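You operate a simulated robot arm through the tools that you are given. There is no shell and no other tool. Be economical: measure what you need, move in short steps, check, and stop when the job is done.

You run a simulated robot arm. Do the job below in one go: nothing can be reset, and whatever is moved stays where it is left.

## Task
Load Brimmow Hills in slot 1 and Tovend Bay in slot 2, then show Tovend Bay, sharp on the screen.
Fine: load the slides with the projector off; leave it running.
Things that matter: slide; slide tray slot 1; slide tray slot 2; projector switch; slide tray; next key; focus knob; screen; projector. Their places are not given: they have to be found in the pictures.

Only the result counts: the job must be done as asked and must still hold three seconds after the hand-in. Knocking over, shifting, dropping, spilling or breaking anything else fails it.

## Robot
A 6-joint arm with a two-finger parallel gripper, fixed in place. Base frame: the origin is at the foot of the arm, x ahead of it, y to its left, z up. Readings come in m, rad, newtons and seconds.
With the tool pointing down near the work surface it reaches from about 0.18 to 0.76 m from the base axis. Its first joint turns from -2.897 to 2.897 rad. Payload 3.91 kg.
The TCP is the grasp point between the finger pads, 0.03 m short of the fingertips. In the tool frame z runs along the fingers and y along their closing line. Largest opening 0.11 m; finger width 0.02, thickness 0.01; the body of the gripper, 0.048 by 0.112 m, starts 0.055 m behind the TCP.
Orientation is that of the tool frame in the base frame, as [roll, pitch, yaw] about the fixed x, y, z axes, in that order (R = Rz(yaw) Ry(pitch) Rx(roll)). With the fingers straight down and closing along the base's y, the tool's x points along the base's -x, its y along +y and its z along -z.

## Interface
- The arm moves only by the tool drive_tool. Its argument "series" is a list that holds one entry, the list of rows, each a list of 6 numbers: the shift along the tool's x, y, z in m, then the turn, a rotation vector about the tool's x, y, z in rad. In form: [[[tx, ty, tz, ax, ay, az], ...]]. A call has 1 to 20 rows; each row is the pose to reach, as a shift and turn from the pose commanded when the call began, along the tool's axes at that moment. "jaw" is the gripper command, from -1 (fully open) to 1 (shut), values between in proportion, set as the call begins (left out, the last holds). A row lasts 0.2 s, in which the tool goes at most 0.05 m and 0.15 rad; a call with a longer step from one row to the next is refused whole, and so is a gripper value outside its range. Where a pose cannot be reached the arm comes as near as it can. A force on the tool above 90 N (or 10 N above the force at the start of the call, whichever is more), or a blocked arm, ends the call early, and 0.2 s more pass. The fingers move at their own pace (about 0.045 m/s each) and stop on an object; they squeeze with about 45 N. The grip force told is the motor's: it shows also when the fingers shut on nothing. Time passes only in rows, and 0.2 s behind the last, so rows that repeat a pose let the fingers close. It gives the time, the measured TCP pose, the force on the tool (base axes), the opening and the grip force at its end, in the units of the frame above (readings bear some noise).
- Cameras (640 x 400 px; columns grow to the right, rows downward): "scene" is fixed at [0.4086, 0.6485, 1.7293]; the picture's right is [-0.99, 0.13, 0.00], its down [0.07, 0.52, -0.85] and it looks along [-0.11, -0.85, -0.52] (base axes); focal length 362 px, centre (320, 200). "wrist" rides on the gripper at [0.071, 0.022, -0.107] in the tool frame; the picture's right is [-0.29, 0.96, 0.00], its down [-0.76, -0.23, -0.61] and it looks along [-0.58, -0.18, 0.79] (tool axes); focal length 243 px, centre (320, 200).
- get_image(camera): a new picture of that camera. The clock stands still meanwhile.
- slide_trunk(by): slides the trunk up (or, below 0, down) by that many m; the arm rides with it, the base frame stays. It gives what a move gives, with no picture.
- probe_pixels(camera, pixels): for up to 12 pixels [column, row] of the newest picture of that camera ("zoom" is the newest enlarged one), the place [x, y, z] in the base frame of the surface seen there, good to about 0.002 m, but the place of the scene camera against the robot may be out by one fixed shift of up to 0.012 m in any direction. The clock stands still meanwhile.
- enlarge(camera, box): a new picture of the part [left, top, right, bottom] of that camera's present view, enlarged. The clock stands still meanwhile.
- hand_in(): hands the job in; it is judged then, once.

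Go step by step. Measure first, check grasps and placings, and put right what went wrong. The budget is 80 turns and 46 pictures, counting those below and the enlarged ones. Unless the task says otherwise, let go and move clear before handing in, and close with one line.

The tools are called after "Emit:" as a command line: name --argument value ..., lists and objects as JSON in quotes. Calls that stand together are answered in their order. drive_tool: Moves the arm, as the interface text tells. Its arguments: {"type":"object","properties":{"series":{"type":"array","items":{"type":"array","items":{"type":"array","items":{"type":"number"}}}},"jaw":{"type":"number"}},"required":["series"]} The other tools are called the same way: slide_trunk (by) slides the trunk up or down; get_image (camera) takes a picture; probe_pixels (camera, pixels) gives the place of the surface under pixels of a picture; enlarge (camera, box) takes an enlarged picture of a part of a camera's view; hand_in () hands the job in.

At the start:

```text
clock: 0.0
eef_pos: [0.3178, -0.238, 1.3289]
tool_rot: [-3.14, 0.0, -3.141]
force: [-0.8, 0.7, 0.7]
gripper_width: 0.1102
finger_force: 0.1
trunk travel left (down, up): [-0.5, 0.09]
```

scene: 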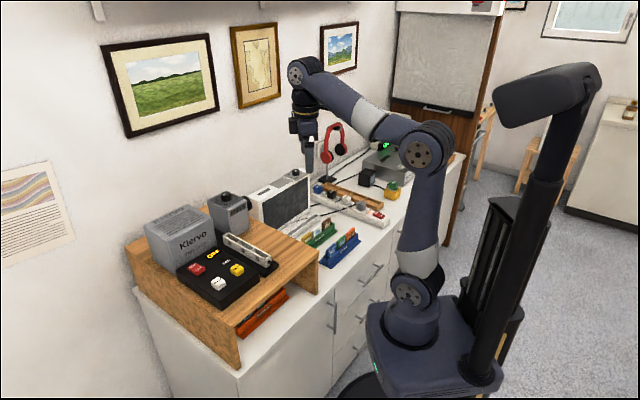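
wrist: 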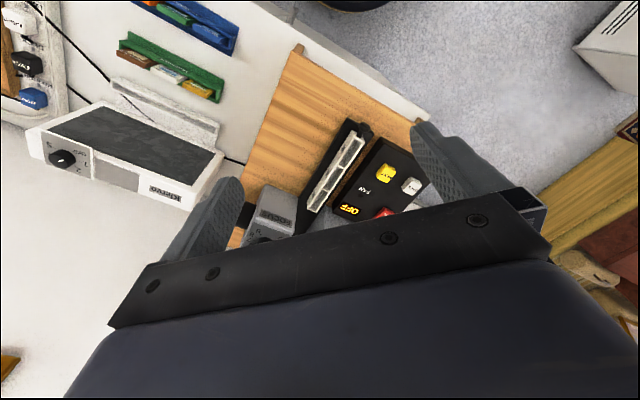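

The scene shows a projector with keys around (215,270), a tray at (250,250), and slide racks at (320,235) and (343,250). I'll enlarge these areas.

Emit:
enlarge --camera "scene" --box '[130, 180, 290, 320]'

Emit:
enlarge --camera "scene" --box '[240, 150, 400, 280]'

Emit:
enlarge --camera "wrist" --box '[0, 0, 440, 260]'

```text
2.86 times, centred on (210, 250) of scene
```

zoom: 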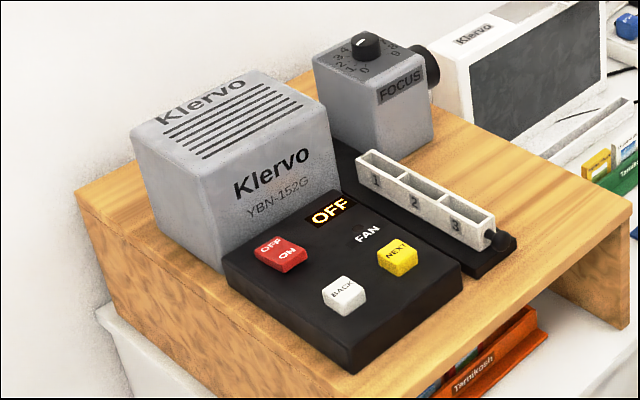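

```text
3.08 times, centred on (320, 215) of scene
```

zoom: 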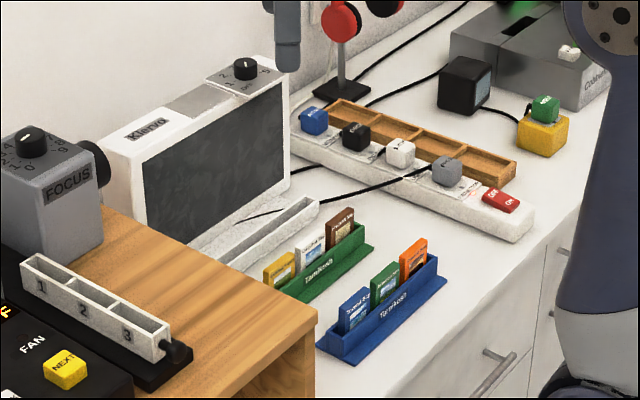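

```text
1.45 times, centred on (220, 130) of wrist
```

zoom: 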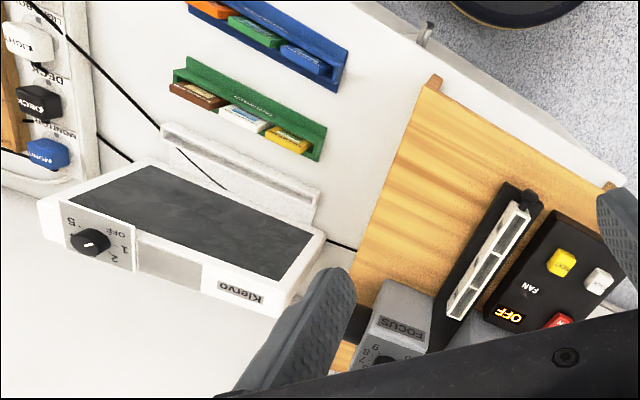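

The slides' names need a closer view; I'll enlarge the racks, the orange rack under the shelf, and the power strip.

Emit:
enlarge --camera "scene" --box '[300, 215, 364, 275]'

Emit:
enlarge --camera "scene" --box '[225, 280, 295, 345]'

Emit:
enlarge --camera "wrist" --box '[110, 0, 250, 105]'

```text
6.67 times, centred on (332, 245) of scene
```

zoom: 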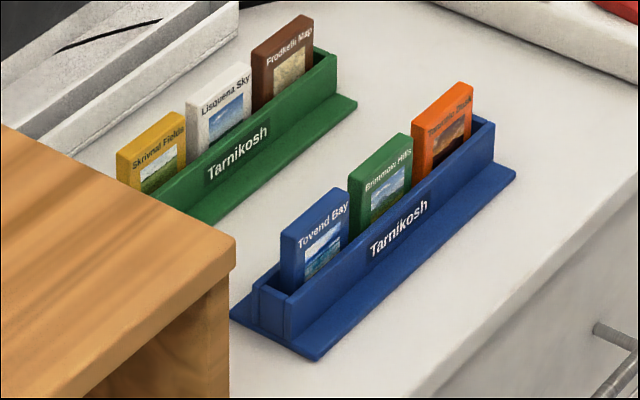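

```text
6.15 times, centred on (260, 312) of scene
```

zoom: 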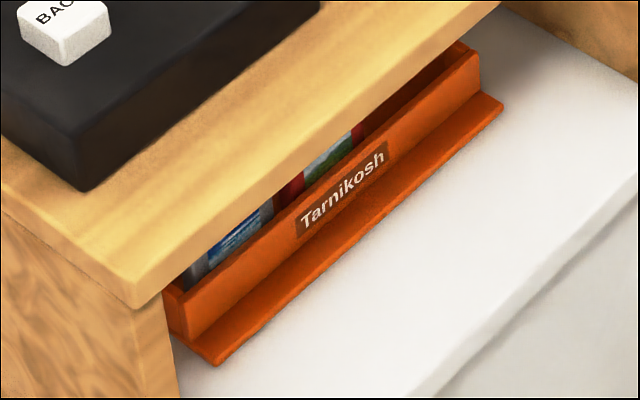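

```text
3.81 times, centred on (180, 52) of wrist
```

zoom: 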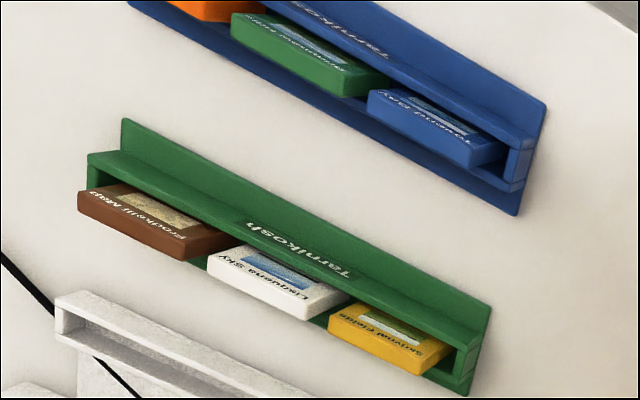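

Tovend Bay is the blue slide and Brimmow Hills the green slide, both in the blue rack (newest zoom, (430,130) and (305,55)). I'll probe these now from the wrist zoom, and the tray and keys from the scene.

Emit:
probe_pixels --camera "zoom" --pixels '[[372, 95], [500, 150], [375, 108], [470, 165], [235, 18], [385, 75], [235, 35], [365, 95], [510, 180], [545, 100], [520, 210], [450, 250]]'

Emit:
probe_pixels --camera "scene" --pixels '[[198, 268], [237, 270], [216, 284], [225, 236], [245, 246], [264, 258], [221, 196], [212, 275], [300, 280], [340, 215], [285, 205], [450, 60]]'

Emit:
probe_pixels --camera "wrist" --pixels '[[385, 173], [411, 186], [385, 213], [350, 138], [310, 208], [332, 172], [358, 132], [365, 135], [270, 215], [347, 210]]'

```text
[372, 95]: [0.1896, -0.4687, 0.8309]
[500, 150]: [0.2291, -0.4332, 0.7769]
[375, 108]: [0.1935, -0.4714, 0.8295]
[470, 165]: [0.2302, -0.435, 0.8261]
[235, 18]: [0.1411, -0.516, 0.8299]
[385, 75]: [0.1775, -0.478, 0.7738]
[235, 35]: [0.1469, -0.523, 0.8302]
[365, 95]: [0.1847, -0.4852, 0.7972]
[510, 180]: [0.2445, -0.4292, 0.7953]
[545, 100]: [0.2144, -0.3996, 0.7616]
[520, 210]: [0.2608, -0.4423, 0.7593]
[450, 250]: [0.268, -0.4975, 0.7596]
```

```text
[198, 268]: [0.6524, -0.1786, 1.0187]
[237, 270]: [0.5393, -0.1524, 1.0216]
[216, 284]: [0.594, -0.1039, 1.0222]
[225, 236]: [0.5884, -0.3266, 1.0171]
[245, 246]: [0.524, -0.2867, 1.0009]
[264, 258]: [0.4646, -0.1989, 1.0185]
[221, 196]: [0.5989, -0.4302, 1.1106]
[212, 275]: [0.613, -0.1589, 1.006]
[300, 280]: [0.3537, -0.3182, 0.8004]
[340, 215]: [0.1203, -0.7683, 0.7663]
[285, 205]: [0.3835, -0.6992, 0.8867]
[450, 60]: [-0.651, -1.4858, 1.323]
```

```text
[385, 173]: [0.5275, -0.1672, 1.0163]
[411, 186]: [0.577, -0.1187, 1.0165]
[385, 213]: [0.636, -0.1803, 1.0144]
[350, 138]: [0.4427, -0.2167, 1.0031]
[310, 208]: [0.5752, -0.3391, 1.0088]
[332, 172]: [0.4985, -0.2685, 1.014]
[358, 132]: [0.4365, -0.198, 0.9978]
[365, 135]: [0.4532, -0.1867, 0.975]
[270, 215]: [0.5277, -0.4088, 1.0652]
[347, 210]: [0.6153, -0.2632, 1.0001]
```

The slide tops are at z≈0.83 and run along about +39° in the base frame; the tray runs along about −43°. I'll bring the wrist camera over the blue rack, turned to line up with it.

Emit:
drive_tool --series '[[[0.0198, -0.0289, 0.0299, 0, 0, -0.0686], [0.0396, -0.0578, 0.0598, 0, 0, -0.1372], [0.0594, -0.0867, 0.0897, 0, 0, -0.2058], [0.0792, -0.1156, 0.1196, 0, 0, -0.2744], [0.099, -0.1445, 0.1495, 0, 0, -0.343], [0.1188, -0.1734, 0.1794, 0, 0, -0.4116], [0.1386, -0.2023, 0.2093, 0, 0, -0.4802], [0.1584, -0.2312, 0.2392, 0, 0, -0.5488], [0.1782, -0.2601, 0.2691, 0, 0, -0.6174], [0.198, -0.289, 0.299, 0, 0, -0.686], [0.198, -0.289, 0.299, 0, 0, -0.686]]]' --jaw -1

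Emit:
get_image --camera "wrist"

```text
clock: 2.4
eef_pos: [0.119, -0.5267, 1.0323]
tool_rot: [3.141, 0.0, -2.455]
force: [0.1, 0.3, 0.0]
gripper_width: 0.1102
finger_force: 0.1
trunk travel left (down, up): [-0.5, 0.09]
```

```text
37 pictures are left
```

wrist: 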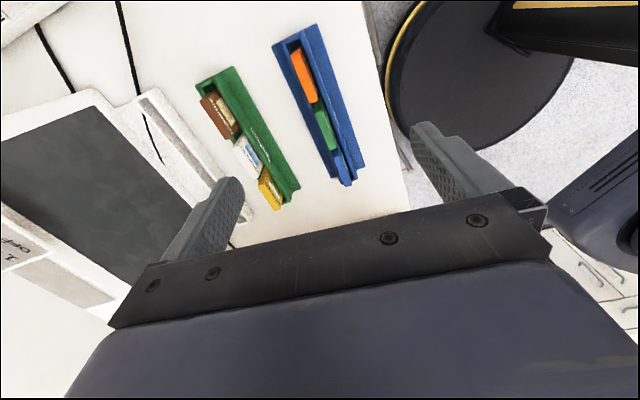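

The blue rack is at (275–365, 25–185). I'll enlarge it for exact probing.

Emit:
enlarge --camera "wrist" --box '[240, 10, 400, 200]'

```text
2.11 times, centred on (320, 105) of wrist
```

zoom: 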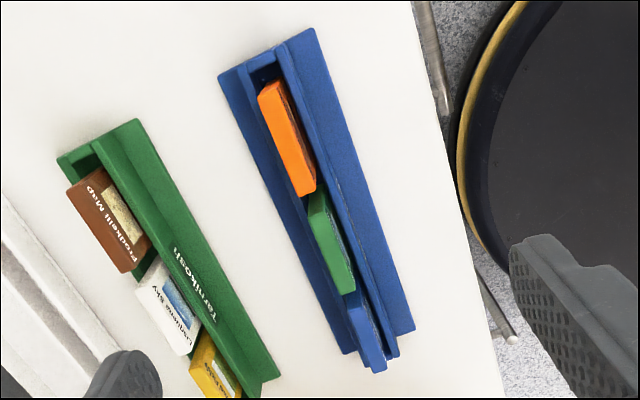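

I'll probe the corners of the top faces of the green and blue slides and of the rack walls.

Emit:
probe_pixels --camera "zoom" --pixels '[[312, 208], [322, 206], [339, 288], [350, 285], [353, 318], [366, 368], [380, 365], [362, 312], [294, 75], [385, 345], [330, 270], [400, 330]]'

```text
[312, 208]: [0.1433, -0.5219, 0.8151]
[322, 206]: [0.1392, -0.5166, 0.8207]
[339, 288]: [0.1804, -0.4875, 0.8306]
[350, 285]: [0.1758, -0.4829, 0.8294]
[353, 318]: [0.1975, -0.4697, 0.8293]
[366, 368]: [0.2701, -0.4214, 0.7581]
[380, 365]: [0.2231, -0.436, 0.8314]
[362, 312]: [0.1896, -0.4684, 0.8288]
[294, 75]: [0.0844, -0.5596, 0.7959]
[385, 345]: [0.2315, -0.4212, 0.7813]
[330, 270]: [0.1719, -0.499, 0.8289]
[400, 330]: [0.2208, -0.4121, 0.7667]
```

The slide line is at 45° (green centre ≈(0.161,−0.502), blue ≈(0.210,−0.452), tops 0.830, rack wall 0.797). I'll move above the green slide with jaws half open and take a look.

Emit:
drive_tool --series '[[[-0.024, -0.004, 0.03, 0, 0, -0.05], [-0.0481, -0.0077, 0.06, 0, 0, -0.1], [-0.0481, -0.0077, 0.1, 0, 0, -0.1], [-0.0481, -0.0077, 0.132, 0, 0, -0.1], [-0.0481, -0.0077, 0.132, 0, 0, -0.1]]]' --jaw 0.2

Emit:
get_image --camera "wrist"

```text
clock: 3.6
eef_pos: [0.1647, -0.5025, 0.9003]
tool_rot: [3.142, 0.0, -2.355]
force: [-0.1, -0.5, -0.2]
gripper_width: 0.044
finger_force: 0.0
trunk travel left (down, up): [-0.5, 0.09]
```

```text
35 pictures are left
```

wrist: 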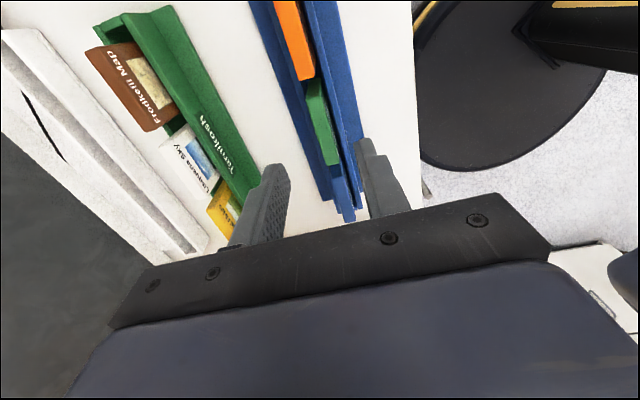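

The fingers straddle the green slide (its top at (320,130)). I'll descend to z≈0.831, before closing.

Emit:
drive_tool --series '[[[0, 0, 0.03, 0, 0, 0], [0, 0, 0.055, 0, 0, 0], [0, 0, 0.069, 0, 0, 0], [0, 0, 0.069, 0, 0, 0]]]'

Emit:
get_image --camera "wrist"

```text
clock: 4.6
eef_pos: [0.1628, -0.504, 0.8295]
tool_rot: [-3.141, -0.002, -2.354]
force: [-0.4, -0.2, -0.9]
gripper_width: 0.0439
finger_force: 0.0
trunk travel left (down, up): [-0.5, 0.09]
```

```text
34 pictures are left
```

wrist: 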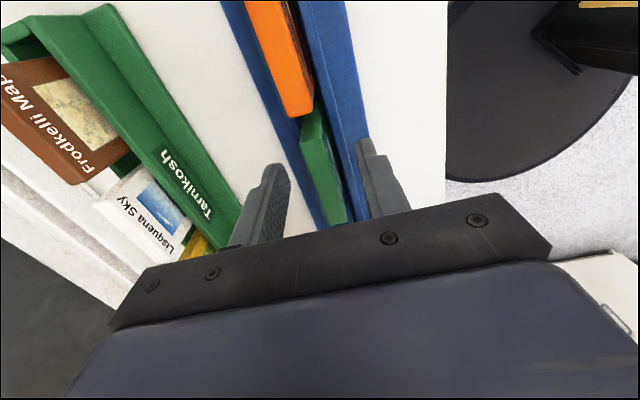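

The slide sits between the fingers about 2 mm toward the right one; I'll shift 2 mm and close.

Emit:
drive_tool --series '[[[0, 0.002, 0, 0, 0, 0], [0, 0.002, 0, 0, 0, 0], [0, 0.002, 0, 0, 0, 0], [0, 0.002, 0, 0, 0, 0], [0, 0.002, 0, 0, 0, 0], [0, 0.002, 0, 0, 0, 0]]]' --jaw 1

Emit:
drive_tool --series '[[[0, 0, -0.02, 0, 0, 0], [0, 0, -0.05, 0, 0, 0], [0, 0, -0.09, 0, 0, 0], [0, 0, -0.12, 0, 0, 0], [0, 0, -0.12, 0, 0, 0]]]'

Emit:
get_image --camera "wrist"

Emit:
enlarge --camera "scene" --box '[240, 170, 400, 290]'

```text
clock: 6.0
eef_pos: [0.1613, -0.5021, 0.8302]
tool_rot: [-3.141, 0.0, -2.355]
force: [-0.3, 0.7, 0.1]
gripper_width: 0.011
finger_force: 45.1
trunk travel left (down, up): [-0.5, 0.09]
```

```text
clock: 7.2
eef_pos: [0.1623, -0.502, 0.9507]
tool_rot: [3.141, 0.001, -2.353]
force: [-0.1, 0.0, 0.0]
gripper_width: 0.0108
finger_force: 44.9
trunk travel left (down, up): [-0.5, 0.09]
```

```text
33 pictures are left
```

wrist: 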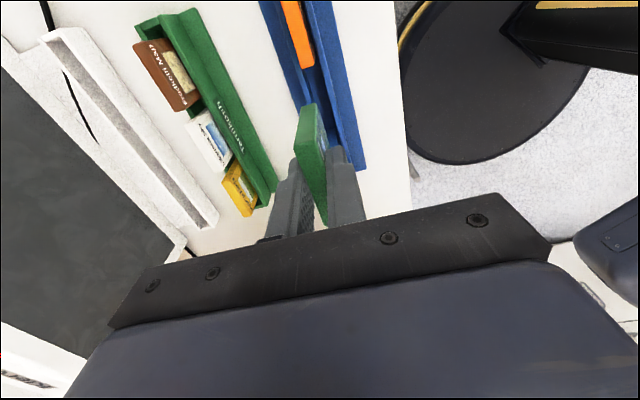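

```text
3.33 times, centred on (320, 230) of scene
```

zoom: 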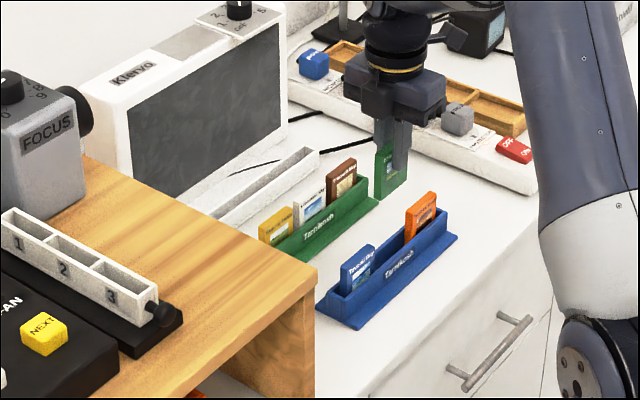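

The green slide (Brimmow Hills) is held at (312,160), width 0.011. I'll probe where its edges are against the TCP.

Emit:
probe_pixels --camera "wrist" --pixels '[[301, 110], [314, 106], [303, 150], [318, 200], [322, 215], [308, 130], [323, 140], [312, 180]]'

Emit:
probe_pixels --camera "zoom" --pixels '[[376, 195], [400, 180], [380, 152], [405, 175], [390, 190]]'

```text
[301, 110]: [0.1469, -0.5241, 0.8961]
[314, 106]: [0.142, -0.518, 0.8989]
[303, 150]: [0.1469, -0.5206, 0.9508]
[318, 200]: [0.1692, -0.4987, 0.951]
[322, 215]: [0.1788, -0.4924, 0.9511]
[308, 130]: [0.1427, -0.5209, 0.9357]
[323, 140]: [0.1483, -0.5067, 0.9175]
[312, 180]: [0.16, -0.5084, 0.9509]
```

```text
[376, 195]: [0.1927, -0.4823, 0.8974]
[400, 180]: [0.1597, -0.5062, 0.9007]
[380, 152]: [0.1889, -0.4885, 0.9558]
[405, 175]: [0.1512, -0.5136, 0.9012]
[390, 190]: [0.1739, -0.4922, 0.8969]
```

The slide's top is level with the TCP and it is centred; its height is about 0.056. I'll lift, swing to the tray and turn by −90° to view the tray.

Emit:
drive_tool --series '[[[0, 0, -0.045, 0, 0, 0], [0, 0, -0.09, 0, 0, 0], [0, 0, -0.135, 0, 0, 0], [0, 0, -0.18, 0, 0, 0], [0, 0, -0.225, 0, 0, 0], [-0.0336, 0.0032, -0.25, 0, 0, 0.131], [-0.0672, 0.0064, -0.25, 0, 0, 0.262], [-0.1008, 0.0096, -0.25, 0, 0, 0.393], [-0.1344, 0.0127, -0.25, 0, 0, 0.524], [-0.168, 0.0159, -0.25, 0, 0, 0.655], [-0.2016, 0.0191, -0.25, 0, 0, 0.785], [-0.2351, 0.0223, -0.25, 0, 0, 0.916], [-0.2687, 0.0255, -0.25, 0, 0, 1.047], [-0.3023, 0.0287, -0.25, 0, 0, 1.178], [-0.3359, 0.0318, -0.25, 0, 0, 1.309], [-0.3695, 0.035, -0.25, 0, 0, 1.44], [-0.4031, 0.0382, -0.25, 0, 0, 1.571], [-0.4031, 0.0382, -0.25, 0, 0, 1.571]]]'

Emit:
get_image --camera "wrist"

```text
clock: 11.0
eef_pos: [0.4192, -0.1901, 1.2004]
tool_rot: [3.142, 0.0, 2.359]
force: [-0.1, -0.1, 0.1]
gripper_width: 0.0109
finger_force: 45.2
trunk travel left (down, up): [-0.5, 0.09]
```

```text
31 pictures are left
```

wrist: 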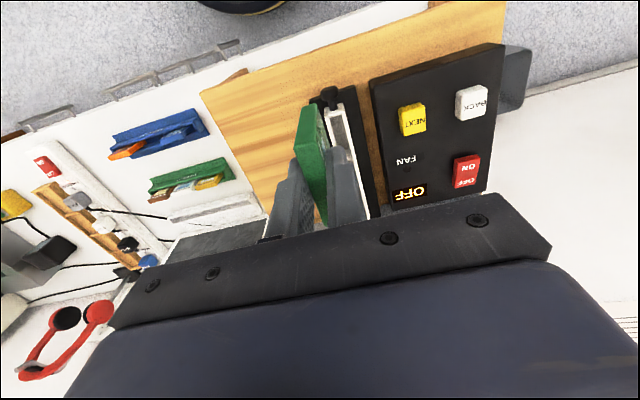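

The gripper hides the tray from here; the camera sees what is on the slot‑3 side. I'll move up and further toward slot 1, shifted aside, to see the whole tray.

Emit:
drive_tool --series '[[[-0.02, -0.008, -0.04, 0, 0, 0], [-0.055, -0.02, -0.06, 0, 0, 0], [-0.09, -0.035, -0.06, 0, 0, 0], [-0.125, -0.049, -0.06, 0, 0, 0], [-0.156, -0.049, -0.06, 0, 0, 0], [-0.156, -0.049, -0.06, 0, 0, 0]]]'

Emit:
enlarge --camera "wrist" --box '[280, 0, 600, 220]'

```text
clock: 12.4
eef_pos: [0.4937, -0.3334, 1.2565]
tool_rot: [-3.141, 0.004, 2.359]
force: [0.2, 0.0, -0.5]
gripper_width: 0.011
finger_force: 45.4
out of reach, approached as far as the arm can: row 5, 6
trunk travel left (down, up): [-0.5, 0.09]
```

```text
1.82 times, centred on (440, 110) of wrist
```

zoom: 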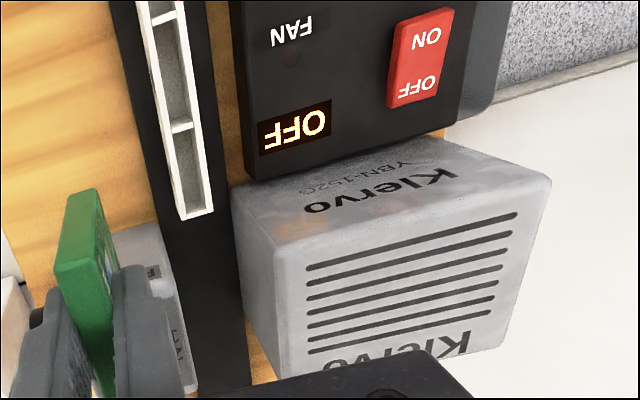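

The tray end with slot 1 is at zoom (175–215, 125–220), ahead of the gap between housing and focus box. I'll probe the rims.

Emit:
probe_pixels --camera "zoom" --pixels '[[178, 216], [211, 210], [171, 128], [190, 124], [152, 20], [176, 14], [195, 180], [183, 80], [275, 245], [545, 180], [240, 190], [130, 280]]'

Emit:
probe_pixels --camera "zoom" --pixels '[[182, 217], [175, 180], [206, 175], [165, 100], [160, 70], [188, 75], [192, 210], [181, 126], [163, 17], [110, 235], [150, 330], [190, 300]]'

```text
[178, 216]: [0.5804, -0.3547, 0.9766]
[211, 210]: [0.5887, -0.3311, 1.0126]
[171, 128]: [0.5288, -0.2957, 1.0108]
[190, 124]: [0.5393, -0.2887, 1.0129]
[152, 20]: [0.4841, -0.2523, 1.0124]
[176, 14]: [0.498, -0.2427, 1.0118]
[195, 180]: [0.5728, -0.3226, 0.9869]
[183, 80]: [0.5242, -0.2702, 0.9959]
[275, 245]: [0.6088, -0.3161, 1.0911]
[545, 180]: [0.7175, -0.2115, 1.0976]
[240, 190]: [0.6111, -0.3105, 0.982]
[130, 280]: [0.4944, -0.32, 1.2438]
```

```text
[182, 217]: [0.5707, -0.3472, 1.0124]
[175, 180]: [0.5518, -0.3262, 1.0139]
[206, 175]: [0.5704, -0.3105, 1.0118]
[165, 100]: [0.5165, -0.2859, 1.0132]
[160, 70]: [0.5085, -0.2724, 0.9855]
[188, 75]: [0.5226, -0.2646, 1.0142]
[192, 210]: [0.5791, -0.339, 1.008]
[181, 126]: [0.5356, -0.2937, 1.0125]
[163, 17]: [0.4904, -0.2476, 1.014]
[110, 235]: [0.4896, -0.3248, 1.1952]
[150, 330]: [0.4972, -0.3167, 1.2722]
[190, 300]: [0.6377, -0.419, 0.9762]
```

Tray line ≈ −45.6°, slot 1 centre ≈(0.557,−0.316), slot 2 ≈(0.513,−0.271), rim z 1.0125. The arm was at its reach limit, so I'll raise the trunk first.

Emit:
slide_trunk --by 0.085

```text
clock: 13.6
eef_pos: [0.492, -0.3329, 1.3404]
tool_rot: [-3.14, 0.005, 2.359]
force: [-0.7, -1.3, -0.1]
gripper_width: 0.0109
finger_force: 44.7
trunk travel left (down, up): [-0.585, 0.005]
```

Trunk is up. Now I'll move over slot 1 at z≈1.12 (slide bottom ≈1.064).

Emit:
drive_tool --series '[[[-0.012, 0.02, 0.03, 0, 0, 0.013], [-0.024, 0.04, 0.07, 0, 0, 0.013], [-0.0342, 0.058, 0.11, 0, 0, 0.013], [-0.0342, 0.058, 0.15, 0, 0, 0.013], [-0.0342, 0.058, 0.19, 0, 0, 0.013], [-0.0342, 0.058, 0.22, 0, 0, 0.013], [-0.0342, 0.058, 0.22, 0, 0, 0.013], [-0.0342, 0.058, 0.22, 0, 0, 0.013]]]'

Emit:
get_image --camera "wrist"

```text
clock: 15.4
eef_pos: [0.5581, -0.3153, 1.1209]
tool_rot: [-3.141, 0.004, 2.342]
force: [-0.3, 1.2, -0.3]
gripper_width: 0.0109
finger_force: 45.0
trunk travel left (down, up): [-0.585, 0.005]
```

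```text
29 pictures are left
```

wrist: 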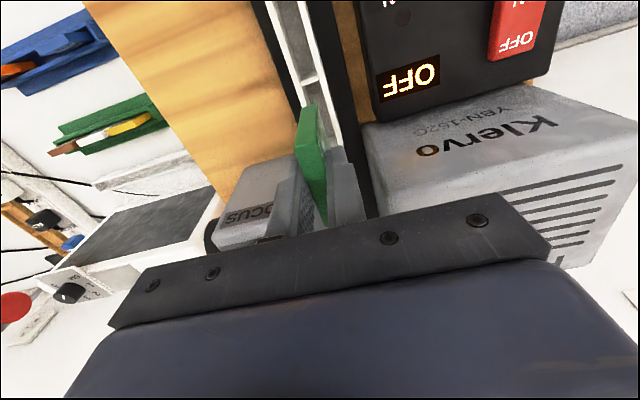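

Over slot 1. I'll enlarge to compare the slide's lower edge with the slot rims.

Emit:
enlarge --camera "wrist" --box '[260, 40, 400, 220]'

```text
2.22 times, centred on (330, 130) of wrist
```

zoom: 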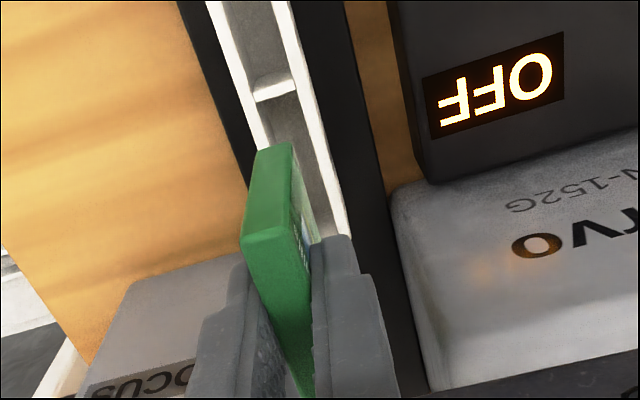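

Emit:
probe_pixels --camera "zoom" --pixels '[[258, 155], [289, 146], [252, 200], [285, 190], [250, 105], [303, 90], [338, 215], [325, 170], [262, 135], [275, 88], [246, 240], [242, 60]]'

```text
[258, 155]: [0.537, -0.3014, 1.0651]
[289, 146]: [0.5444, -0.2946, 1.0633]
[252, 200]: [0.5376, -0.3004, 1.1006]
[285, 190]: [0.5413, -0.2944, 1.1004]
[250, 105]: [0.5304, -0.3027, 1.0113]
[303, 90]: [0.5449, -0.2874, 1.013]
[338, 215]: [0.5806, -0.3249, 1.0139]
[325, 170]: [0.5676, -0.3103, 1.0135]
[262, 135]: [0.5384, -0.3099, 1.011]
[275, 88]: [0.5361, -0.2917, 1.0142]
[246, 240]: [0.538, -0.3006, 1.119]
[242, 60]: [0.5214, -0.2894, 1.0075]
```

The slide (n≈0.1777, u≈0.616) lines up with slot 1 (n≈0.1778, u≈0.6155). Descending until the fingertips are just above the rim.

Emit:
drive_tool --series '[[[0, 0, 0.03, 0, 0, 0], [0, 0, 0.045, 0, 0, 0], [0, 0, 0.055, 0, 0, 0], [0, 0, 0.065, 0, 0, 0], [0, 0, 0.075, 0, 0, 0], [0, 0, 0.075, 0, 0, 0]]]'

Emit:
enlarge --camera "wrist" --box '[260, 40, 400, 220]'

```text
clock: 16.8
eef_pos: [0.5576, -0.3173, 1.0478]
tool_rot: [3.139, 0.007, 2.344]
force: [1.6, 0.2, 12.5]
gripper_width: 0.011
finger_force: 45.0
trunk travel left (down, up): [-0.585, 0.005]
```

```text
2.22 times, centred on (330, 130) of wrist
```

zoom: 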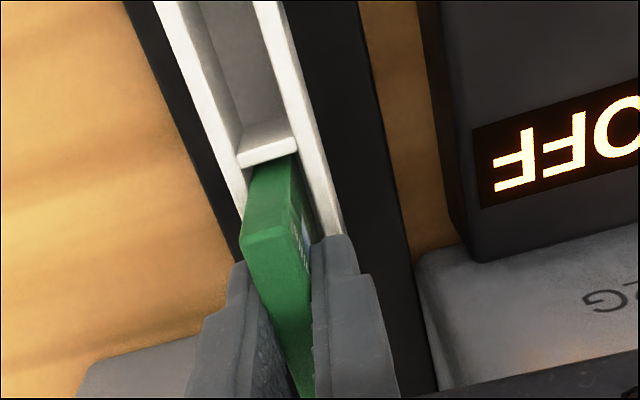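

The slide is inside slot 1 and sits on its floor (12 N up-force). Releasing and lifting.

Emit:
drive_tool --series '[[[0, 0, -0.001, 0, 0, 0], [0, 0, -0.001, 0, 0, 0], [0, 0, -0.001, 0, 0, 0], [0, 0, -0.001, 0, 0, 0]]]' --jaw 0.4

Emit:
drive_tool --series '[[[0, 0, -0.03, 0, 0, 0], [0, 0, -0.075, 0, 0, 0], [0, 0, -0.12, 0, 0, 0], [0, 0, -0.16, 0, 0, 0], [0, 0, -0.16, 0, 0, 0]]]'

Emit:
enlarge --camera "scene" --box '[130, 180, 290, 320]'

```text
clock: 17.8
eef_pos: [0.5584, -0.3177, 1.0471]
tool_rot: [-3.141, 0.002, 2.343]
force: [-0.4, 0.0, 0.5]
gripper_width: 0.033
finger_force: 0.1
trunk travel left (down, up): [-0.585, 0.005]
```

```text
clock: 19.0
eef_pos: [0.5583, -0.3163, 1.2094]
tool_rot: [-3.141, 0.002, 2.344]
force: [0.0, 0.4, -0.7]
gripper_width: 0.0332
finger_force: 0.0
trunk travel left (down, up): [-0.585, 0.005]
```

```text
2.86 times, centred on (210, 250) of scene
```

zoom: 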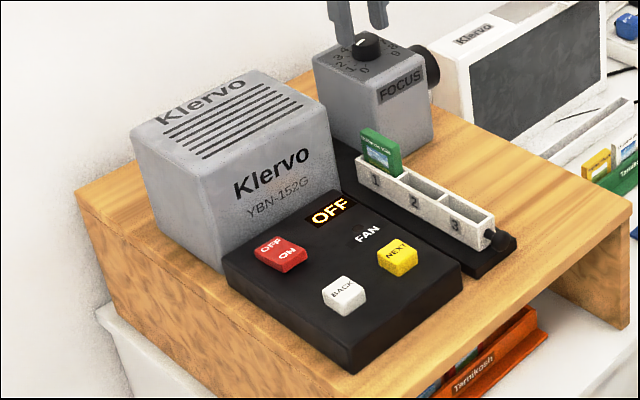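

Brimmow Hills stands in slot 1. Next, the blue slide; first I'll check the shelf edge near the rack.

Emit:
enlarge --camera "scene" --box '[250, 200, 370, 300]'

```text
4.00 times, centred on (310, 250) of scene
```

zoom: 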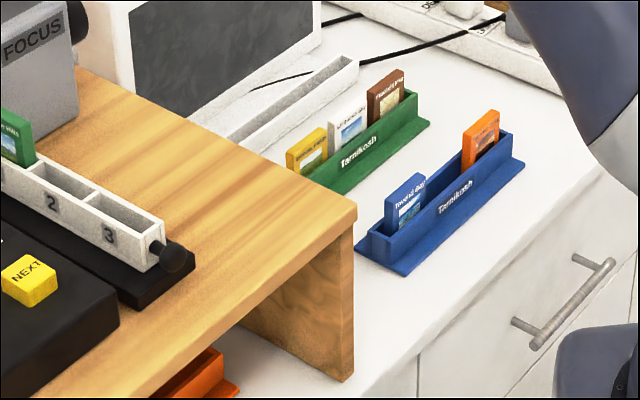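

Emit:
probe_pixels --camera "zoom" --pixels '[[350, 205], [350, 225], [290, 170], [200, 120], [388, 228], [420, 178], [394, 185], [405, 240]]'

```text
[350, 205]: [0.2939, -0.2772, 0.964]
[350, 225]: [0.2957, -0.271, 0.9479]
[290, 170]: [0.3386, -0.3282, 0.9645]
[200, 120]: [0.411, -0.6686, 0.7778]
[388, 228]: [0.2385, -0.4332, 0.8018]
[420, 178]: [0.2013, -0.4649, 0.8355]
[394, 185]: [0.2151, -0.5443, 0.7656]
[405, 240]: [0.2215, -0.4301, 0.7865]
```

The shelf edge is 0.18 m from the blue slide, so there is room. Moving over the Tovend Bay slide.

Emit:
drive_tool --series '[[[0.0122, -0.0287, 0, 0, 0, -0.132], [0.0244, -0.0573, 0, 0, 0, -0.264], [0.0366, -0.086, 0, 0, 0, -0.396], [0.0488, -0.1146, 0, 0, 0, -0.528], [0.061, -0.1433, 0, 0, 0, -0.66], [0.0732, -0.172, 0, 0, 0, -0.792], [0.0853, -0.2006, 0, 0, 0, -0.923], [0.0975, -0.2293, 0, 0, 0, -1.055], [0.1097, -0.2579, 0, 0, 0, -1.187], [0.1219, -0.2866, 0, 0, 0, -1.319], [0.1341, -0.3152, 0, 0, 0, -1.451], [0.1463, -0.3439, 0.01, 0, 0, -1.583], [0.1463, -0.3439, 0.055, 0, 0, -1.583], [0.1463, -0.3439, 0.1, 0, 0, -1.583], [0.1463, -0.3439, 0.145, 0, 0, -1.583], [0.1463, -0.3439, 0.19, 0, 0, -1.583], [0.1463, -0.3439, 0.235, 0, 0, -1.583], [0.1463, -0.3439, 0.28, 0, 0, -1.583], [0.1463, -0.3439, 0.309, 0, 0, -1.583], [0.1463, -0.3439, 0.309, 0, 0, -1.583]]]' --jaw 0.2

Emit:
enlarge --camera "wrist" --box '[220, 40, 420, 220]'

```text
clock: 23.2
eef_pos: [0.2097, -0.4556, 0.8951]
tool_rot: [-3.137, 0.001, -2.357]
force: [-1.0, 0.2, 0.2]
gripper_width: 0.0439
finger_force: 0.0
trunk travel left (down, up): [-0.585, 0.005]
```

```text
2.22 times, centred on (320, 130) of wrist
```

zoom: 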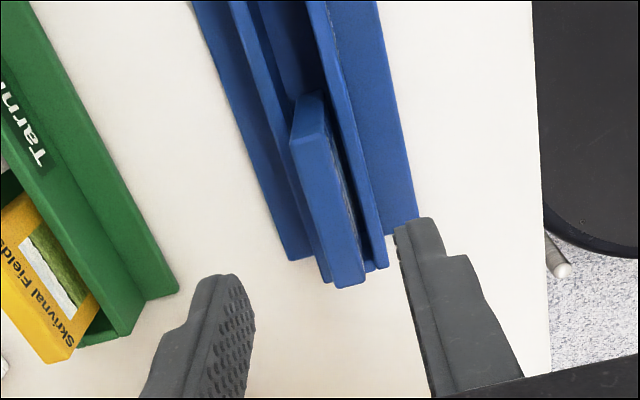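

The slide's top face is clear at zoom (290–365, 135–285). Probing its corners.

Emit:
probe_pixels --camera "zoom" --pixels '[[294, 143], [325, 134], [335, 284], [361, 278], [348, 270], [310, 150], [360, 262], [375, 255]]'

```text
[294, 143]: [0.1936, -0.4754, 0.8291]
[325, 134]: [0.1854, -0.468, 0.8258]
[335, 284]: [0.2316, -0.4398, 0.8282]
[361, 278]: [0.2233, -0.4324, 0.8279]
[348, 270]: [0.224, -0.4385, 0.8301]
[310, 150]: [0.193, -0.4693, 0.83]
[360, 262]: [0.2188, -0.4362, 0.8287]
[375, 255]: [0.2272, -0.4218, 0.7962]
```

Slide centre ≈(0.2085,−0.454), direction ≈43.5°. Fine-adjusting and descending to z≈0.831.

Emit:
drive_tool --series '[[[0, 0.002, 0.02, 0, 0, 0.02], [0, 0.002, 0.045, 0, 0, 0.02], [0, 0.002, 0.064, 0, 0, 0.02], [0, 0.002, 0.064, 0, 0, 0.02], [0, 0.002, 0.064, 0, 0, 0.02]]]'

```text
clock: 24.4
eef_pos: [0.2092, -0.4523, 0.8331]
tool_rot: [-3.139, -0.001, -2.375]
force: [1.0, -0.8, -0.1]
gripper_width: 0.0438
finger_force: 0.1
trunk travel left (down, up): [-0.585, 0.005]
```

Aligned within a millimetre or two; closing, then lifting.

Emit:
drive_tool --series '[[[0, 0, 0.001, 0, 0, 0], [0, 0, 0.001, 0, 0, 0], [0, 0, 0.001, 0, 0, 0], [0, 0, 0.001, 0, 0, 0], [0, 0, 0.001, 0, 0, 0], [0, 0, 0.001, 0, 0, 0]]]' --jaw 1

Emit:
drive_tool --series '[[[0, 0, -0.02, 0, 0, 0], [0, 0, -0.05, 0, 0, 0], [0, 0, -0.09, 0, 0, 0], [0, 0, -0.12, 0, 0, 0], [0, 0, -0.12, 0, 0, 0]]]'

Emit:
get_image --camera "wrist"

```text
clock: 25.8
eef_pos: [0.2087, -0.4527, 0.8317]
tool_rot: [-3.138, 0.0, -2.376]
force: [0.7, 0.4, 0.9]
gripper_width: 0.0106
finger_force: 44.9
trunk travel left (down, up): [-0.585, 0.005]
```

```text
clock: 27.0
eef_pos: [0.2093, -0.4541, 0.953]
tool_rot: [-3.139, 0.001, -2.375]
force: [0.6, -0.1, -0.1]
gripper_width: 0.0107
finger_force: 45.2
trunk travel left (down, up): [-0.585, 0.005]
```

```text
23 pictures are left
```

wrist: 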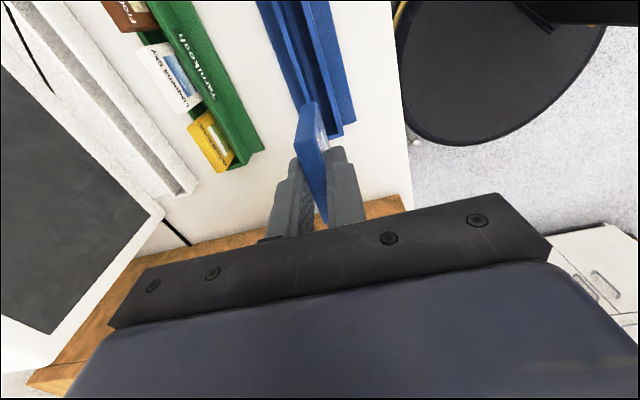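

Tovend Bay is held. Lifting and swinging over slot 2.

Emit:
drive_tool --series '[[[0, 0, -0.045, 0, 0, 0], [0, 0, -0.09, 0, 0, 0], [0, 0, -0.135, 0, 0, 0], [0, 0, -0.18, 0, 0, 0], [0, 0, -0.225, 0, 0, 0], [-0.0288, -0.0065, -0.257, 0, 0, 0.13], [-0.0577, -0.0131, -0.257, 0, 0, 0.26], [-0.0865, -0.0196, -0.257, 0, 0, 0.39], [-0.1153, -0.0262, -0.257, 0, 0, 0.521], [-0.1442, -0.0327, -0.257, 0, 0, 0.651], [-0.173, -0.0393, -0.257, 0, 0, 0.781], [-0.2018, -0.0458, -0.257, 0, 0, 0.911], [-0.2307, -0.0523, -0.257, 0, 0, 1.041], [-0.2595, -0.0589, -0.257, 0, 0, 1.172], [-0.2883, -0.0654, -0.257, 0, 0, 1.302], [-0.3172, -0.072, -0.257, 0, 0, 1.432], [-0.346, -0.0785, -0.257, 0, 0, 1.562], [-0.346, -0.0785, -0.21, 0, 0, 1.562], [-0.346, -0.0785, -0.17, 0, 0, 1.562], [-0.346, -0.0785, -0.17, 0, 0, 1.562]]]'

Emit:
enlarge --camera "wrist" --box '[260, 40, 400, 220]'

```text
clock: 31.2
eef_pos: [0.5134, -0.2689, 1.1218]
tool_rot: [3.141, 0.004, 2.345]
force: [-0.2, 0.2, -0.3]
gripper_width: 0.0112
finger_force: 44.8
trunk travel left (down, up): [-0.585, 0.005]
```

```text
2.22 times, centred on (330, 130) of wrist
```

zoom: 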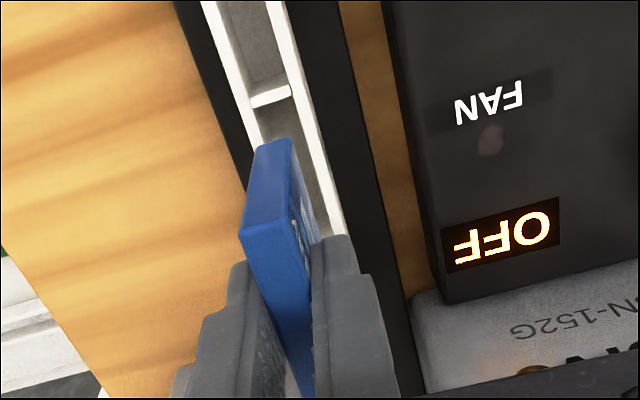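

Emit:
probe_pixels --camera "zoom" --pixels '[[258, 150], [288, 142], [252, 195], [285, 185], [246, 105], [299, 90], [335, 210], [322, 170], [255, 130], [271, 96], [238, 60]]'

```text
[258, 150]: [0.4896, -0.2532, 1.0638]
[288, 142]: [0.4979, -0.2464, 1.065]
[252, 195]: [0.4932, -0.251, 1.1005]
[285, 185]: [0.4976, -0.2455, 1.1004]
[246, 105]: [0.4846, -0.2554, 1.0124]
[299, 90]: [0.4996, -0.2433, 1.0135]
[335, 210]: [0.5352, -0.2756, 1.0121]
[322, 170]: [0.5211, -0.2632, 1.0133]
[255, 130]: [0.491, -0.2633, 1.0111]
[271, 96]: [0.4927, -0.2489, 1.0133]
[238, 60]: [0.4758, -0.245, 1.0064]
```

Across the slot it lines up; along the tray the slide needs about +4.5 mm toward slot 1 to be centred. Shifting, then descending.

Emit:
drive_tool --series '[[[-0.0045, 0, 0.005, 0, 0, 0], [-0.0045, 0, 0.03, 0, 0, 0], [-0.0045, 0, 0.045, 0, 0, 0], [-0.0045, 0, 0.055, 0, 0, 0], [-0.0045, 0, 0.065, 0, 0, 0], [-0.0045, 0, 0.073, 0, 0, 0], [-0.0045, 0, 0.075, 0, 0, 0]]]'

Emit:
enlarge --camera "wrist" --box '[260, 40, 400, 220]'

```text
clock: 32.8
eef_pos: [0.5139, -0.2724, 1.0466]
tool_rot: [3.141, 0.006, 2.346]
force: [-1.7, -1.5, 11.7]
gripper_width: 0.011
finger_force: 45.1
trunk travel left (down, up): [-0.585, 0.005]
```

```text
2.22 times, centred on (330, 130) of wrist
```

zoom: 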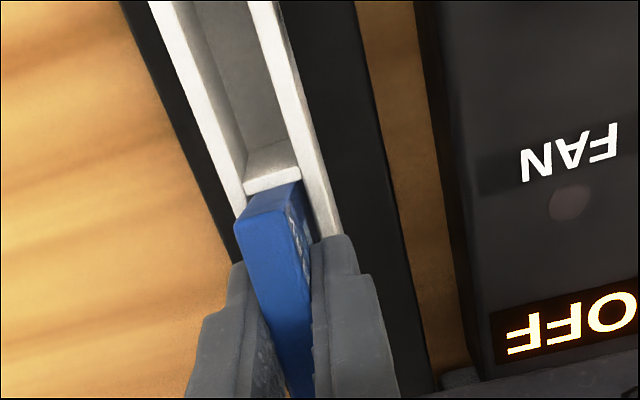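

Same depth and contact as before: Tovend Bay is on the floor of slot 2. Releasing and lifting.

Emit:
drive_tool --series '[[[0, 0, -0.001, 0, 0, 0], [0, 0, -0.001, 0, 0, 0], [0, 0, -0.001, 0, 0, 0], [0, 0, -0.001, 0, 0, 0]]]' --jaw 0.4

Emit:
drive_tool --series '[[[0, 0, -0.03, 0, 0, 0], [0, 0, -0.075, 0, 0, 0], [0, 0, -0.12, 0, 0, 0], [0, 0, -0.16, 0, 0, 0], [0, 0, -0.16, 0, 0, 0]]]'

Emit:
enlarge --camera "scene" --box '[130, 180, 290, 320]'

```text
clock: 33.8
eef_pos: [0.5156, -0.2717, 1.0484]
tool_rot: [-3.141, 0.003, 2.346]
force: [0.6, 0.3, -0.2]
gripper_width: 0.0329
finger_force: 0.2
trunk travel left (down, up): [-0.585, 0.005]
```

```text
clock: 35.0
eef_pos: [0.5154, -0.2711, 1.21]
tool_rot: [-3.141, 0.004, 2.345]
force: [-0.6, 0.0, -0.3]
gripper_width: 0.0332
finger_force: 0.1
trunk travel left (down, up): [-0.585, 0.005]
```

```text
2.86 times, centred on (210, 250) of scene
```

zoom: 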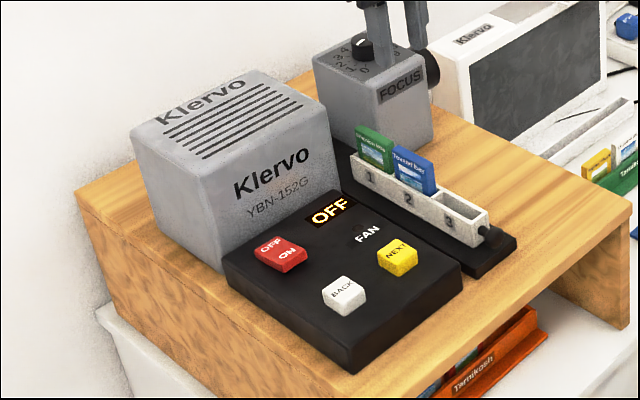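

Both slides are in, but the tray seems to have moved a few mm toward slot 1 (its end from zoom (494,240) to (488,235)). I'll look at the tray, rocker and keys with the wrist camera.

Emit:
get_image --camera "wrist"

```text
19 pictures are left
```

wrist: 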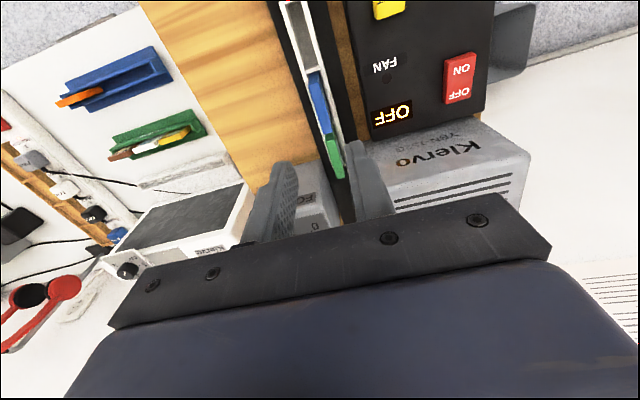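

Emit:
probe_pixels --camera "wrist" --pixels '[[460, 58], [458, 70], [457, 84], [456, 98], [473, 60], [447, 58], [385, 10], [336, 175], [308, 75], [343, 178], [338, 105], [440, 80]]'

```text
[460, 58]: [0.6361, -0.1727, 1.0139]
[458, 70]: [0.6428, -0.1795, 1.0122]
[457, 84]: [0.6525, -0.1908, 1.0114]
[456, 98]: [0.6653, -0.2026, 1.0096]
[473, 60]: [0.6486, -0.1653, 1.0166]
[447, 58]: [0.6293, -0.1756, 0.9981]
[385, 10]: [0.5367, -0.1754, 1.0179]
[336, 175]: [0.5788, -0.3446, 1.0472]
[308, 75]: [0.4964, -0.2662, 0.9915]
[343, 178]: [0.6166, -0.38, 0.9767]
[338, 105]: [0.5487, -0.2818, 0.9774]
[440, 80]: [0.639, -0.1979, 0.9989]
```

The rocker's ON end (460,58) is the raised one at ≈(0.637,−0.172,1.014). I'll go above it with closed fingers.

Emit:
drive_tool --series '[[[-0.004, 0.04, 0, 0, 0, 0], [-0.008, 0.08, 0, 0, 0, 0], [-0.012, 0.12, 0, 0, 0, 0], [-0.0143, 0.1563, 0.02, 0, 0, 0], [-0.0143, 0.1563, 0.06, 0, 0, 0], [-0.0143, 0.1563, 0.1, 0, 0, 0], [-0.0143, 0.1563, 0.13, 0, 0, 0], [-0.0143, 0.1563, 0.13, 0, 0, 0]]]' --jaw 1

Emit:
enlarge --camera "wrist" --box '[220, 60, 420, 220]'

```text
clock: 36.8
eef_pos: [0.6349, -0.1715, 1.0792]
tool_rot: [-3.141, 0.003, 2.345]
force: [0.8, 0.7, 0.0]
gripper_width: 0.0002
finger_force: 37.3
trunk travel left (down, up): [-0.585, 0.005]
```

```text
2.50 times, centred on (320, 140) of wrist
```

zoom: 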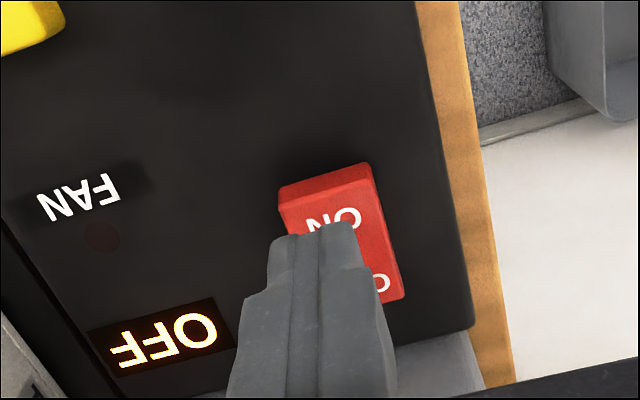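

The tip is over the ON half. Nudging slightly to its centre and pressing down.

Emit:
drive_tool --series '[[[0.003, 0.003, 0.015, 0, 0, 0], [0.003, 0.003, 0.03, 0, 0, 0], [0.003, 0.003, 0.036, 0, 0, 0], [0.003, 0.003, 0.04, 0, 0, 0], [0.003, 0.003, 0.043, 0, 0, 0], [0.003, 0.003, 0.043, 0, 0, 0], [0.003, 0.003, 0.03, 0, 0, 0], [0.003, 0.003, 0.0, 0, 0, 0], [0.003, 0.003, 0.0, 0, 0, 0]]]'

Emit:
get_image --camera "scene"

```text
clock: 38.8
eef_pos: [0.6386, -0.1672, 1.0784]
tool_rot: [-3.14, 0.003, 2.347]
force: [-0.7, -0.4, -0.5]
gripper_width: 0.0002
finger_force: 38.0
trunk travel left (down, up): [-0.585, 0.005]
```

```text
17 pictures are left
```

scene: 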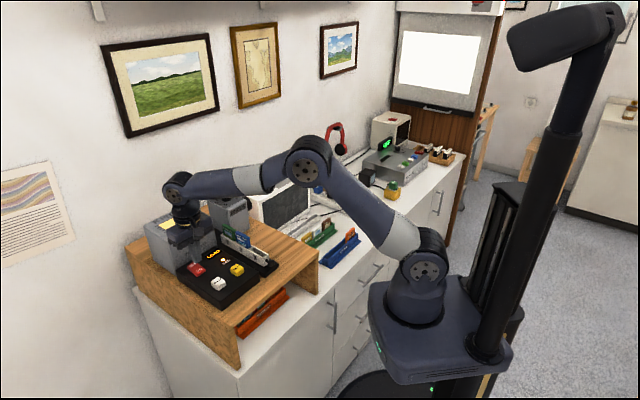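

The screen is lit (white). Next I'll go above the NEXT key.

Emit:
drive_tool --series '[[[0, 0, -0.02, 0, 0, 0], [0.025, -0.0265, -0.02, 0, 0, 0], [0.05, -0.053, -0.02, 0, 0, 0], [0.0733, -0.0788, -0.02, 0, 0, 0], [0.0733, -0.0788, 0, 0, 0, 0], [0.0733, -0.0788, 0, 0, 0, 0]]]'

Emit:
enlarge --camera "wrist" --box '[220, 60, 420, 220]'

```text
clock: 40.2
eef_pos: [0.5292, -0.1708, 1.079]
tool_rot: [-3.141, 0.002, 2.346]
force: [0.3, 0.2, -0.4]
gripper_width: 0.0
finger_force: 37.7
trunk travel left (down, up): [-0.585, 0.005]
```

```text
2.50 times, centred on (320, 140) of wrist
```

zoom: 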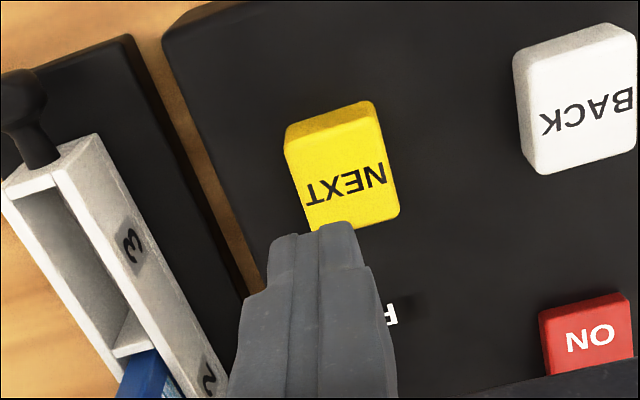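

I'll probe the key's top face to centre the press.

Emit:
probe_pixels --camera "zoom" --pixels '[[292, 150], [378, 130], [398, 210], [310, 228], [345, 175], [35, 80]]'

```text
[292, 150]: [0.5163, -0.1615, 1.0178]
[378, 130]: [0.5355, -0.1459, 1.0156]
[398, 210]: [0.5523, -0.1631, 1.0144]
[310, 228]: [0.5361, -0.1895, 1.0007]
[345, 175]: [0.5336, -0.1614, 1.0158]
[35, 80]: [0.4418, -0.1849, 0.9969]
```

Key centre ≈(0.534,−0.162,1.0165). Pressing NEXT once.

Emit:
drive_tool --series '[[[0.003, 0.01, 0.01, 0, 0, 0], [0.003, 0.01, 0.025, 0, 0, 0], [0.003, 0.01, 0.034, 0, 0, 0], [0.003, 0.01, 0.039, 0, 0, 0], [0.003, 0.01, 0.039, 0, 0, 0], [0.003, 0.01, 0.02, 0, 0, 0], [0.003, 0.01, 0.0, 0, 0, 0], [0.003, 0.01, 0.0, 0, 0, 0]]]'

Emit:
get_image --camera "scene"

```text
clock: 42.0
eef_pos: [0.5354, -0.1613, 1.0805]
tool_rot: [3.141, 0.004, 2.346]
force: [-0.5, -0.4, 0.2]
gripper_width: 0.0
finger_force: 37.6
trunk travel left (down, up): [-0.585, 0.005]
```

```text
15 pictures are left
```

scene: 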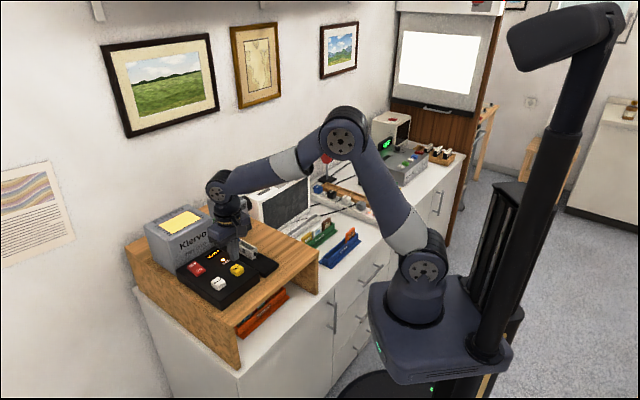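

The screen is still white; I'll look closer at the projector.

Emit:
enlarge --camera "scene" --box '[140, 190, 290, 310]'

```text
3.33 times, centred on (215, 250) of scene
```

zoom: 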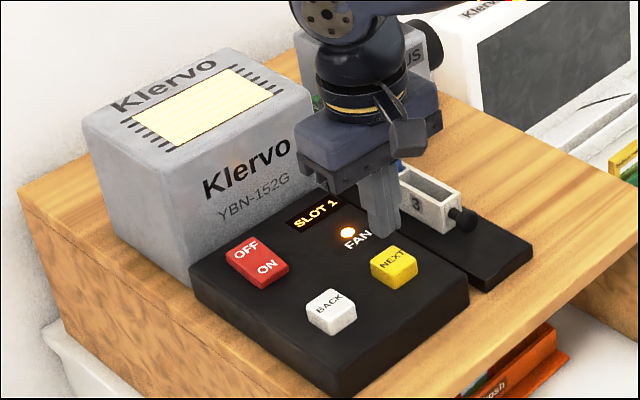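

The display reads "SLOT 1" and the lamp is lit, but the tray still stands outside the gate (between housing and focus box), so it must be pushed in by its end knob ((460,217) in the zoom). I'll go behind the knob with closed fingers.

Emit:
drive_tool --series '[[[0.03, -0.03, -0.01, 0, 0, 0], [0.06, -0.06, -0.01, 0, 0, 0], [0.09, -0.0916, -0.01, 0, 0, 0], [0.09, -0.0916, 0.01, 0, 0, 0], [0.09, -0.0916, 0.01, 0, 0, 0]]]'

Emit:
enlarge --camera "scene" --box '[180, 190, 300, 290]'

```text
clock: 43.2
eef_pos: [0.4055, -0.162, 1.0681]
tool_rot: [3.14, 0.002, 2.345]
force: [0.4, 0.7, -0.3]
gripper_width: 0.0
finger_force: 37.6
trunk travel left (down, up): [-0.585, 0.005]
```

```text
4.00 times, centred on (240, 240) of scene
```

zoom: 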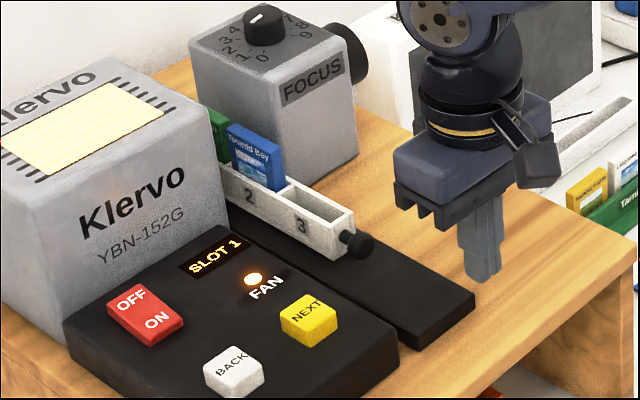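

The tray has moved inward since pressing NEXT: the end is now at zoom (350,235), and slot 1 is entering the gate. So NEXT drives it; I'll look at the screen.

Emit:
enlarge --camera "scene" --box '[380, 10, 510, 110]'

Emit:
probe_pixels --camera "scene" --pixels '[[240, 70]]'

```text
4.00 times, centred on (445, 60) of scene
```

zoom: 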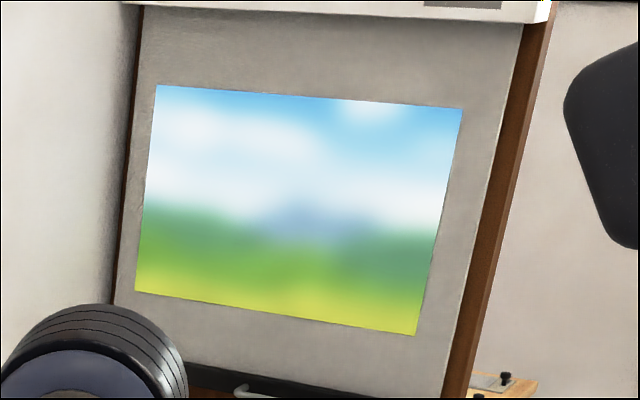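

```text
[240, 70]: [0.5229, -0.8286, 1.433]
```

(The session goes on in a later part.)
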